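You operate a simulated robot arm through the tools that you are given. There is no shell and no other tool. Be economical: measure what you need, move in short steps, check, and stop when the job is done.

You run a simulated robot arm. Do the job below in one go: nothing can be reset, and whatever is moved stays where it is left.

Task
Put one of the wads of broke from the cart top on the white sheet.

The check looks at the end state, three seconds after you hand in, the way a careful person would. Anything else that was tipped, shoved, dropped, spilled or broken makes it a failure.

Robot
A 6-joint arm with a two-finger parallel gripper, fixed in place. Base frame: the origin is at the foot of the arm, x ahead of it, y to its left, z up; the work surface is at about z = 0. Units: m, rad, N and s.
With the tool pointing down near the work surface it reaches from about 0.14 to 0.58 m from the base axis. Its first joint turns from -1.152 to 1.152 rad. Payload 2.1 kg.
The tool frame sits at the grasp point between the pads (the TCP): z along the fingers, y along the line on which they close. The tips reach 0.03 m beyond it. Largest opening 0.094 m; finger width 0.028, thickness 0.01; the body of the gripper, 0.05 by 0.096 m, starts 0.055 m behind the TCP.
Orientation is that of the tool frame in the base frame, as [roll, pitch, yaw] about the fixed x, y, z axes, in that order (R = Rz(yaw) Ry(pitch) Rx(roll)). With the fingers straight down and closing along the base's y, the tool's x points along the base's -x, its y along +y and its z along -z.

Tools
- The arm moves only by the tool nudge_tool. Its argument "targets" is text: rows parted by semicolons, each of 7 numbers parted by spaces: the shift along the tool's x, y, z in units of 25 mm (1.0 is 25 mm), then the turn, a rotation vector about the tool's x, y, z in units of 4 degrees (1.0 is 4 degrees), then the finger opening in m, from 0 to 0.094. In form: x y z ax ay az jaw; .... A call has 1 to 10 rows; each row shifts and turns the commanded pose from where the row before left it, along the tool's axes as they then stand. A call with a number of a shift or a turn outside -1 to 1 is refused whole. Each row takes 0.2 s and may step no farther than 0.05 m and 0.15 rad from the row before; otherwise, or with a gripper value out of range, the whole call is refused. Where a pose cannot be reached the arm comes as near as it can. A force on the tool above 40 N (or 10 N above the force at the start of the call, whichever is more), or a blocked arm, ends the call early, and 0.2 s more pass. Each finger travels about 0.072 m/s and halts on what it meets, pressing with about 36 N; the grip force reading is that of the motor and also rises with nothing between the fingers. The clock runs only during rows and for 0.2 s after the last one: add rows that do not move to give the fingers time. It gives the time, the measured TCP pose, the force on the tool (base axes), the opening and the grip force at its end, in the units of the frame above (readings bear some noise), and new pictures: "views" is both (left out), scene, wrist or none.
- Cameras (640 x 400 px; columns grow to the right, rows downward): "scene" is fixed at [0.0604, -0.3763, 0.4869]; the picture's right is [0.69, -0.72, 0.00], its down [-0.47, -0.45, -0.76] and it looks along [0.55, 0.52, -0.65] (base axes); focal length 223 px, centre (320, 200). "wrist" rides on the gripper at [-0.037, 0, -0.058] in the tool frame; the picture's right is [0.00, -1.00, 0.00], its down [0.97, 0.00, -0.24] and it looks along [0.24, 0.00, 0.97] (tool axes); focal length 218 px, centre (320, 200).
- locate(camera, pixels): there is no depth. For up to 12 entries [column, row, z] of the newest picture of that camera ("zoom" is the newest enlarged one), the place [x, y] in the base frame at which the ray of that pixel passes the height z, good to about 0.002 m, but the place of the scene camera against the robot may be out by one fixed shift of up to 0.018 m in any direction. The clock stands still meanwhile.
- close_up(camera, box): a new picture of the part [left, top, right, bottom] of that camera's present view, enlarged. The clock stands still meanwhile.
- sign_off(): hands the job in; it is judged then, once.

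Work in short steps. Measure before you move; look again where a grasp or a placing could have gone wrong, and mend it. You have 60 turns and 120 pictures in all, those below and enlarged ones among them. Open the gripper and draw the arm clear of the work before you hand the job in, unless the task says otherwise; then end with one line.

The tools are called after "Emit:" by a JSON object that holds its "api" and its "payload". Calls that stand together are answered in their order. nudge_tool: Moves the arm, as the interface text tells. Its arguments: {"type":"object","properties":{"targets":{"type":"string"},"views":{"type":"string","enum":["both","scene","wrist","none"]}},"required":["targets"]} The other tools are called the same way: locate (camera, pixels) gives the place at which the rays of pixels pass given heights; close_up (camera, box) takes an enlarged picture of a part of a camera's view; sign_off () hands the job in.

At the start:

```text
t: 0.0
tool_pos: [0.353, 0.0885, 0.3013]
tcp_rot: [3.139, 0.002, -3.139]
ft_force: [-0.3, 0.0, -0.3]
finger_gap: 0.0942
grasp_force: 0.0
```

scene: 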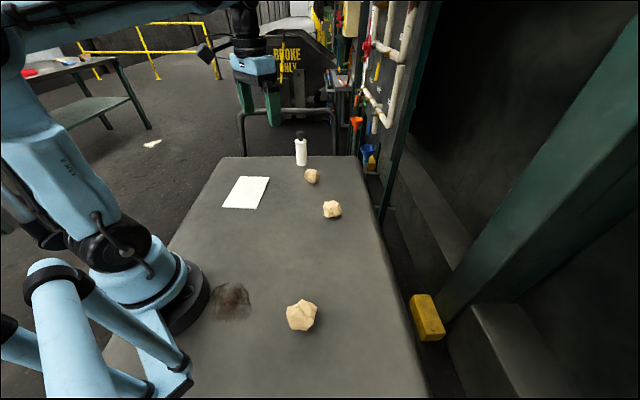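
wrist: 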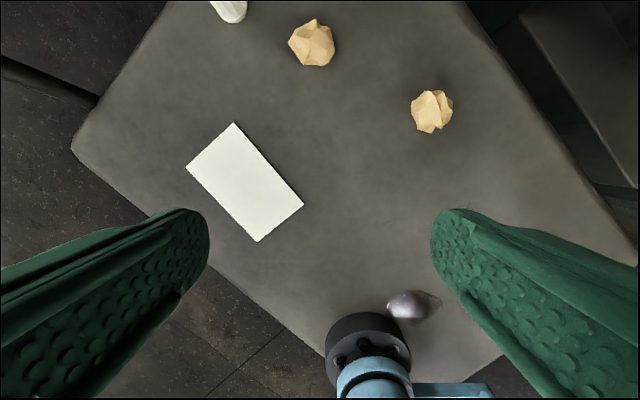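

The wrist picture shows two wads at about (312,44) and (431,111), the sheet with its centre near (245,182), and a white bottle at (230,8). I'll locate these and enlarge the view.

Emit:
{"api": "locate", "payload": {"camera": "wrist", "pixels": [[431, 111, 0.02], [312, 44, 0.02], [234, 123, 0], [303, 205, 0], [257, 242, 0], [186, 167, 0], [230, 20, 0], [412, 112, 0.02], [453, 110, 0.02], [430, 90, 0.02], [430, 132, 0.02]]}}

Emit:
{"api": "locate", "payload": {"camera": "scene", "pixels": [[332, 209, 0.02], [312, 176, 0.02], [301, 315, 0.02], [241, 176, 0], [270, 178, 0], [260, 209, 0], [222, 207, 0], [301, 164, 0]]}}

Emit:
{"api": "close_up", "payload": {"camera": "scene", "box": [200, 120, 360, 240]}}

Emit:
{"api": "close_up", "payload": {"camera": "wrist", "box": [180, 0, 480, 188]}}

```text
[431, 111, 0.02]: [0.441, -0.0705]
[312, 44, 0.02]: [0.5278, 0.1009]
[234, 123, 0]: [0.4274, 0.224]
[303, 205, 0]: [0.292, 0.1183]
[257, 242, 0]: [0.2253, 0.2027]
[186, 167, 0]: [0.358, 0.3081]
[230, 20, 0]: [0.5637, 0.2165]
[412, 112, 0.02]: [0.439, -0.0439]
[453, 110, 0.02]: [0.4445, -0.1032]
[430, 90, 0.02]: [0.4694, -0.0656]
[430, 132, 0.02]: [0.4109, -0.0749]
```

```text
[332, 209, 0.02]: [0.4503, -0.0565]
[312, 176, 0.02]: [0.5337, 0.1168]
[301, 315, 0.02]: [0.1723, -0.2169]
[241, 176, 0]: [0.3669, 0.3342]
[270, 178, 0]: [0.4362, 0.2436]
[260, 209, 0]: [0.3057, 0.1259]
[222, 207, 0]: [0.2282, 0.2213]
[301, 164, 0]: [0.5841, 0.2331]
```

```text
3.33 times, centred on (280, 180) of scene
```

zoom: 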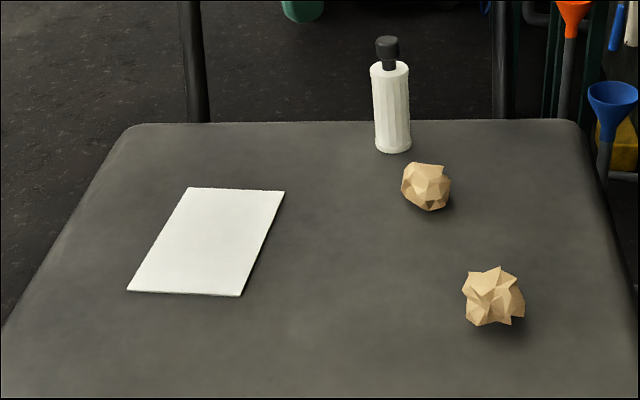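

```text
2.13 times, centred on (330, 94) of wrist
```

zoom: 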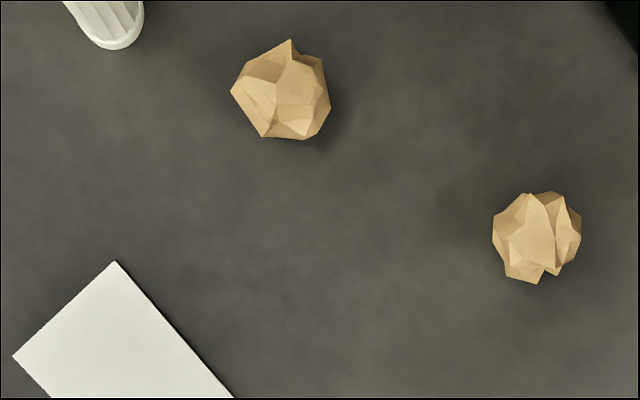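

The wad at (431,111) is at about (0.441, -0.073). It is about 0.06 m wide and nothing stands close to it. The sheet's centre is about (0.326, 0.213). I'll move above that wad to z ≈ 0.15 with the fingers open and look again.

Emit:
{"api": "nudge_tool", "payload": {"targets": "-0.44 -0.81 0.75 0 0 0 0.094;-0.44 -0.81 0.75 0 0 0 0.094;-0.44 -0.81 0.75 0 0 0 0.094;-0.44 -0.81 0.75 0 0 0 0.094;-0.44 -0.81 0.75 0 0 0 0.094;-0.44 -0.81 0.75 0 0 0 0.094;-0.44 -0.81 0.75 0 0 0 0.094;-0.44 -0.81 0.75 0 0 0 0.094;0 0 0 0 0 0 0.094"}}

```text
t: 2.0
tool_pos: [0.4411, -0.0731, 0.1522]
tcp_rot: [3.141, 0.0, -3.139]
ft_force: [-1.1, -0.6, 0.6]
finger_gap: 0.0938
grasp_force: 0.1
```

scene: 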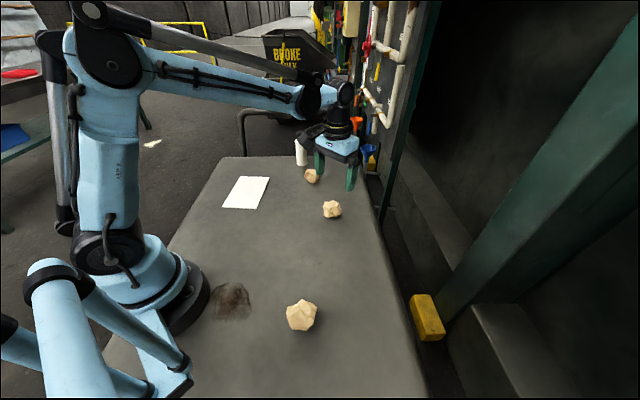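
wrist: 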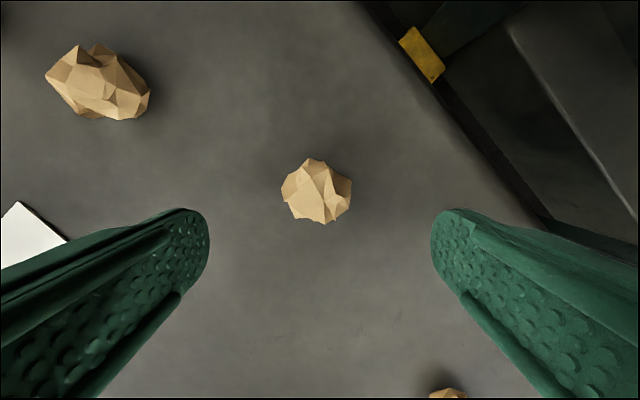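

The wad is now at (317,192), between the fingers. I'll locate its centre and edges.

Emit:
{"api": "locate", "payload": {"camera": "wrist", "pixels": [[317, 192, 0.025], [281, 190, 0.025], [352, 190, 0.025], [312, 158, 0.025], [326, 224, 0.025]]}}

```text
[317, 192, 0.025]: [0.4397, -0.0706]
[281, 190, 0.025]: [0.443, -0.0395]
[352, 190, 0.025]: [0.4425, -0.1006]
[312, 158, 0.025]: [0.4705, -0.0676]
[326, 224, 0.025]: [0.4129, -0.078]
```

The centre is about (0.441, -0.070), so I'll shift +3 mm in y and go down to z ≈ 0.033 without closing yet.

Emit:
{"api": "nudge_tool", "payload": {"targets": "0 0.12 0.8 0 0 0 0.094;0 0 0.8 0 0 0 0.094;0 0 0.8 0 0 0 0.094;0 0 0.8 0 0 0 0.094;0 0 0.8 0 0 0 0.094;0 0 0.76 0 0 0 0.094;0 0 0 0 0 0 0.094"}}

```text
t: 3.6
tool_pos: [0.4417, -0.0709, 0.033]
tcp_rot: [3.14, 0.001, -3.141]
ft_force: [-1.2, -0.2, -0.3]
finger_gap: 0.0939
grasp_force: 0.0
```

scene: 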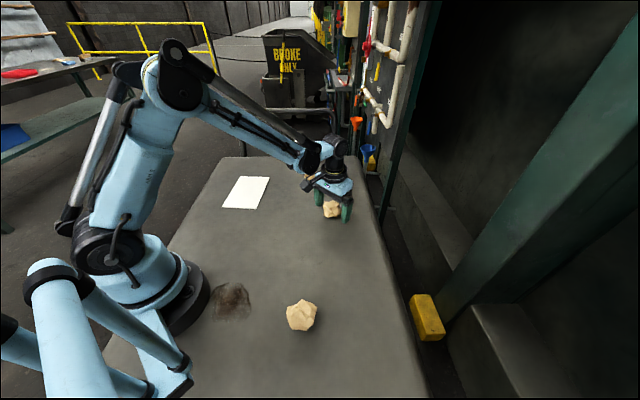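
wrist: 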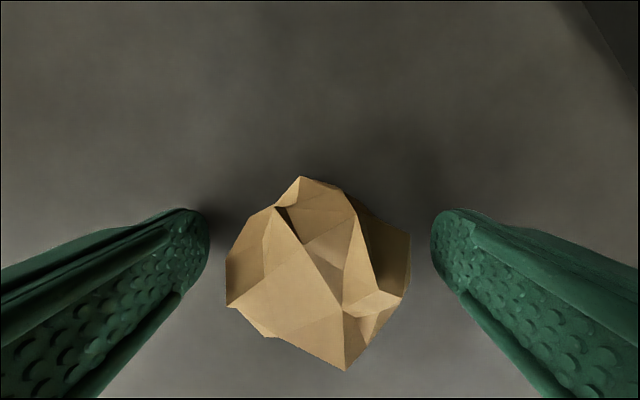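

The wad sits between the pads, from column 226 to 410. I'll close gently in stages.

Emit:
{"api": "nudge_tool", "payload": {"targets": "0 0 0 0 0 0 0.075;0 0 0 0 0 0 0.065;0 0 0 0 0 0 0.055;0 0 0 0 0 0 0.05;0 0 0 0 0 0 0.05", "views": "wrist"}}

```text
t: 4.8
tool_pos: [0.4412, -0.0707, 0.0337]
tcp_rot: [3.141, 0.002, -3.141]
ft_force: [1.3, 0.2, 1.2]
finger_gap: 0.0799
grasp_force: 35.9
```

wrist: 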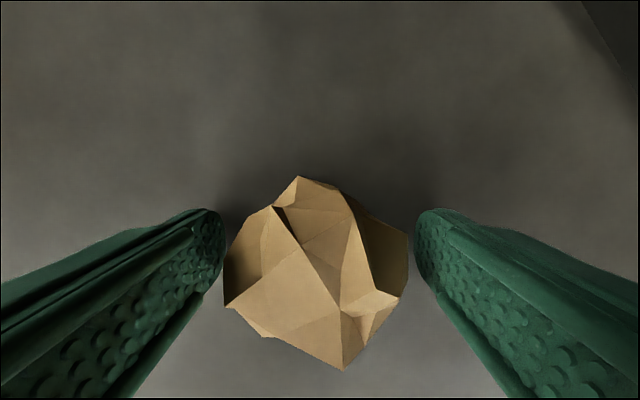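

The fingers stopped at 0.080 with 36 N, which looks like contact with the wad. I'll lift about 50 mm to test the hold.

Emit:
{"api": "nudge_tool", "payload": {"targets": "0 0 0 0 0 0 0.05;0 0 -0.4 0 0 0 0.05;0 0 -0.8 0 0 0 0.05;0 0 -0.8 0 0 0 0.05;0 0 0 0 0 0 0.05"}}

```text
t: 6.0
tool_pos: [0.4417, -0.0689, 0.0831]
tcp_rot: [3.139, 0.002, -3.14]
ft_force: [0.1, 0.7, -0.7]
finger_gap: 0.0796
grasp_force: 36.0
```

scene: 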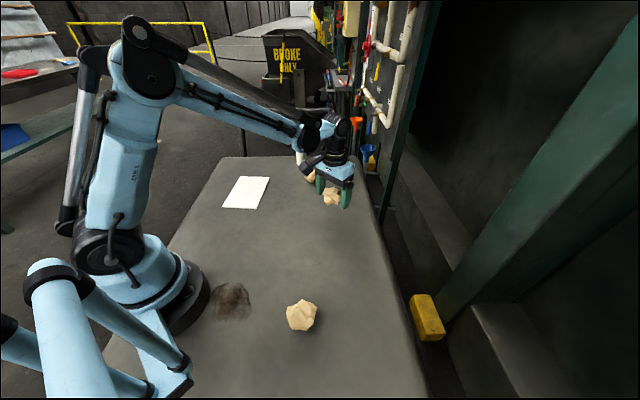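
wrist: 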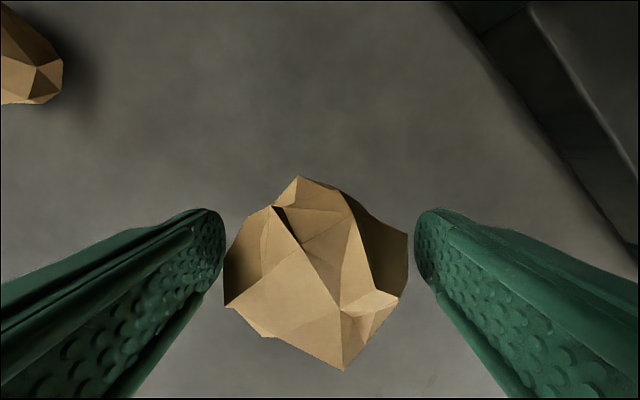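

The wad is held and rose with the gripper. I'll raise it to z ≈ 0.15 and carry it toward the sheet.

Emit:
{"api": "nudge_tool", "payload": {"targets": "0 0 -0.9 0 0 0 0.05;0 0 -0.9 0 0 0 0.05;0.386 0.94 -0.9 0 0 0 0.05;0.386 0.94 0 0 0 0 0.05;0.386 0.94 0 0 0 0 0.05;0.386 0.94 0 0 0 0 0.05;0.386 0.94 0 0 0 0 0.05;0.386 0.94 0 0 0 0 0.05;0.386 0.94 0 0 0 0 0.05;0 0 0 0 0 0 0.05", "views": "wrist"}}

Emit:
{"api": "nudge_tool", "payload": {"targets": "0.386 0.94 0 0 0 0 0.05;0.386 0.94 0 0 0 0 0.05;0.386 0.94 0 0 0 0 0.05;0.386 0.94 0 0 0 0 0.05;0.386 0.94 0 0 0 0 0.05;0 0 0 0 0 0 0.05"}}

```text
t: 8.2
tool_pos: [0.3719, 0.0941, 0.1509]
tcp_rot: [3.139, 0.002, -3.141]
ft_force: [-0.9, -0.8, 0.2]
finger_gap: 0.0795
grasp_force: 35.9
```

wrist: 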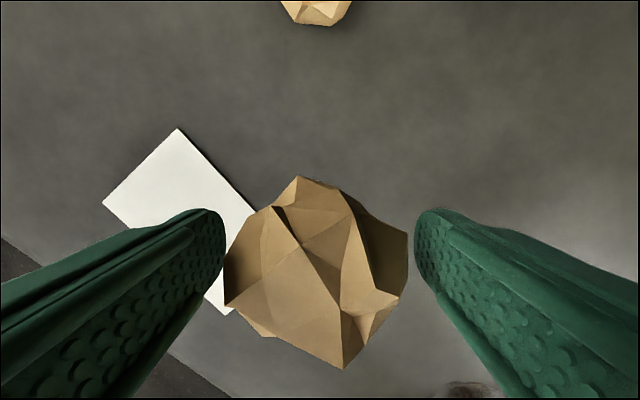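

```text
t: 9.6
tool_pos: [0.3218, 0.2138, 0.1504]
tcp_rot: [3.139, 0.001, -3.138]
ft_force: [0.7, 0.5, -0.5]
finger_gap: 0.0794
grasp_force: 35.9
```

scene: 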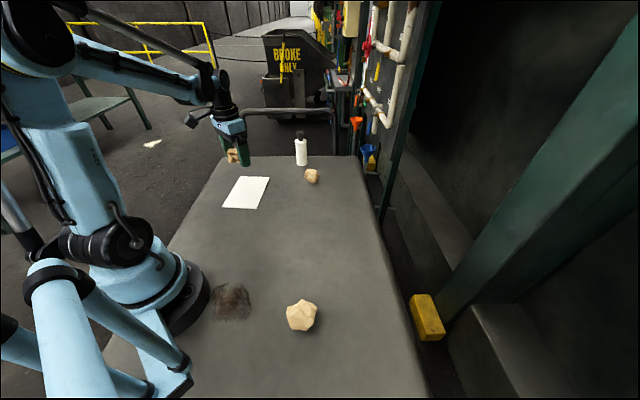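
wrist: 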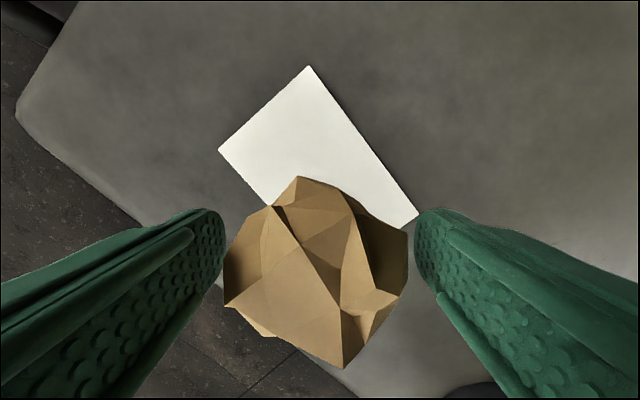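

Three sheet corners show at (307,66), (219,150) and (418,215). I'll locate them to check the sheet centre.

Emit:
{"api": "locate", "payload": {"camera": "wrist", "pixels": [[307, 66, 0], [219, 150, 0], [418, 215, 0]]}}

```text
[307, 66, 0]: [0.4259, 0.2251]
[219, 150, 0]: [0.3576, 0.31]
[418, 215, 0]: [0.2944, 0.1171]
```

The sheet's centre is (0.326, 0.2135). I'll shift 4 mm in x and lower to z ≈ 0.037, since the wad was gripped at 0.0335.

Emit:
{"api": "nudge_tool", "payload": {"targets": "-0.17 0 0.8 0 0 0 0.05;0 0 0.8 0 0 0 0.05;0 0 0.8 0 0 0 0.05;0 0 0.8 0 0 0 0.05;0 0 0.8 0 0 0 0.05;0 0 0.5 0 0 0 0.05;0 0 0 0 0 0 0.05"}}

```text
t: 11.2
tool_pos: [0.3264, 0.2138, 0.0381]
tcp_rot: [3.141, 0.002, -3.14]
ft_force: [-0.2, -0.4, -0.5]
finger_gap: 0.0795
grasp_force: 35.3
```

scene: 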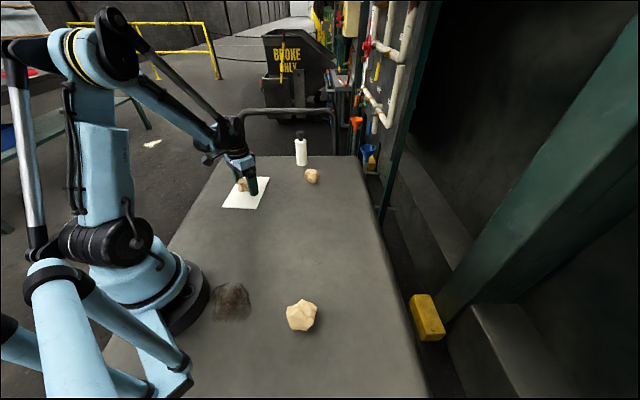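
wrist: 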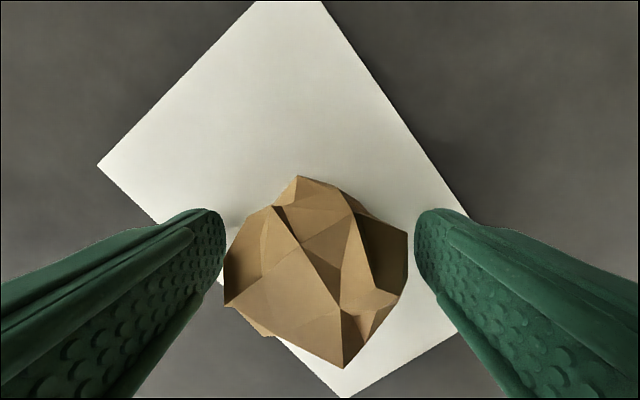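

The wad is over the middle of the sheet with no contact force yet. I'll lower it 2.5 mm more in small steps.

Emit:
{"api": "nudge_tool", "payload": {"targets": "0 0 0.05 0 0 0 0.05;0 0 0.05 0 0 0 0.05;0 0 0 0 0 0 0.05", "views": "none"}}

```text
t: 12.0
tool_pos: [0.3278, 0.2138, 0.0356]
tcp_rot: [3.139, 0.001, -3.141]
ft_force: [-1.5, 0.8, 11.7]
finger_gap: 0.0798
grasp_force: 36.6
```

The 11.7 N upward force means the wad is resting on the sheet. I'll open the fingers slowly to release it.

Emit:
{"api": "nudge_tool", "payload": {"targets": "0 0 0 0 0 0 0.083;0 0 0 0 0 0 0.088;0 0 0 0 0 0 0.094;0 0 0 0 0 0 0.094;0 0 0 0 0 0 0.094"}}

```text
t: 13.2
tool_pos: [0.3284, 0.2134, 0.0351]
tcp_rot: [3.139, 0.002, -3.139]
ft_force: [0.6, -1.2, -0.9]
finger_gap: 0.0941
grasp_force: 0.0
```

scene: 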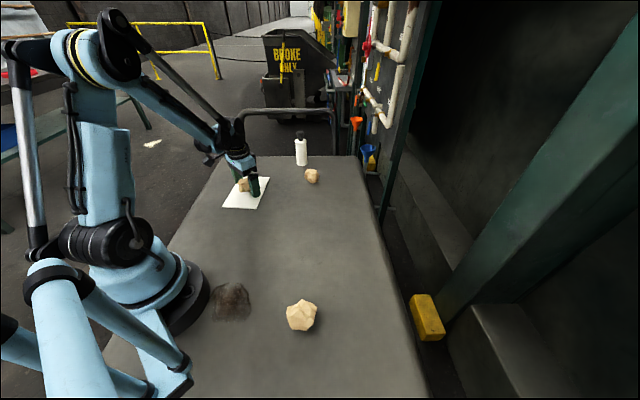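
wrist: 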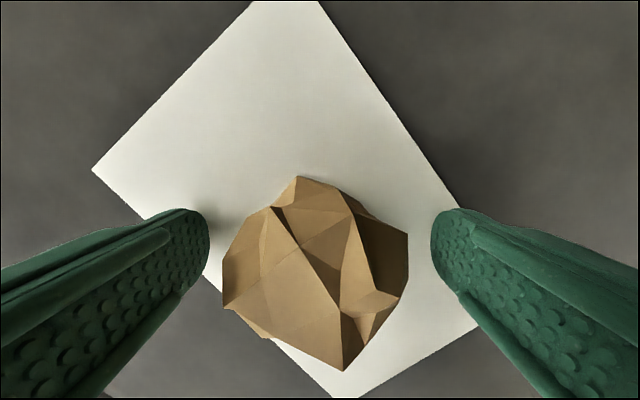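

The wad is released, with both fingers clear of it. I'll lift straight up.

Emit:
{"api": "nudge_tool", "payload": {"targets": "0 0 -0.3 0 0 0 0.094;0 0 -0.6 0 0 0 0.094;0 0 -0.9 0 0 0 0.094;0 0 -1 0 0 0 0.094;0 0 -1 0 0 0 0.094;0 0 -1 0 0 0 0.094;0 0 -1 0 0 0 0.094;0 0 -1 0 0 0 0.094;0 0 0 0 0 0 0.094"}}

```text
t: 15.2
tool_pos: [0.3265, 0.212, 0.2052]
tcp_rot: [3.138, 0.001, -3.138]
ft_force: [0.3, 0.4, -0.8]
finger_gap: 0.0943
grasp_force: 0.1
```

scene: 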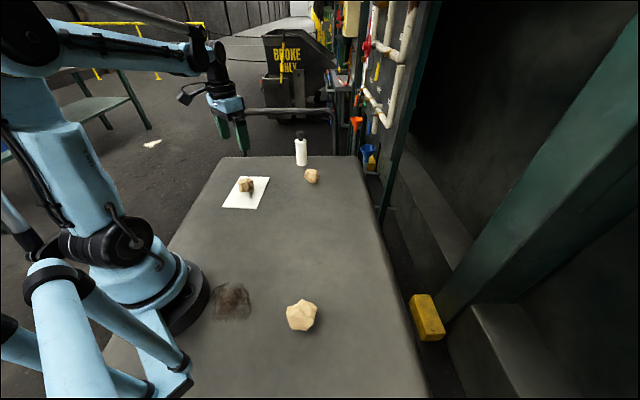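
wrist: 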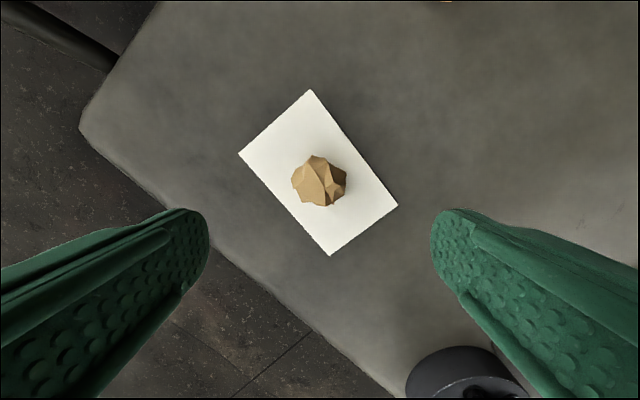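

The wad rests in the middle of the sheet at (320,181). The other wads and the bottle are where they were, and the arm is clear, so I'll hand in.

Emit:
{"api": "sign_off", "payload": {}}

```text
The job is handed in.
```

One wad of broke now lies in the middle of the white sheet; nothing else on the cart was moved, the gripper is open and the arm is clear.
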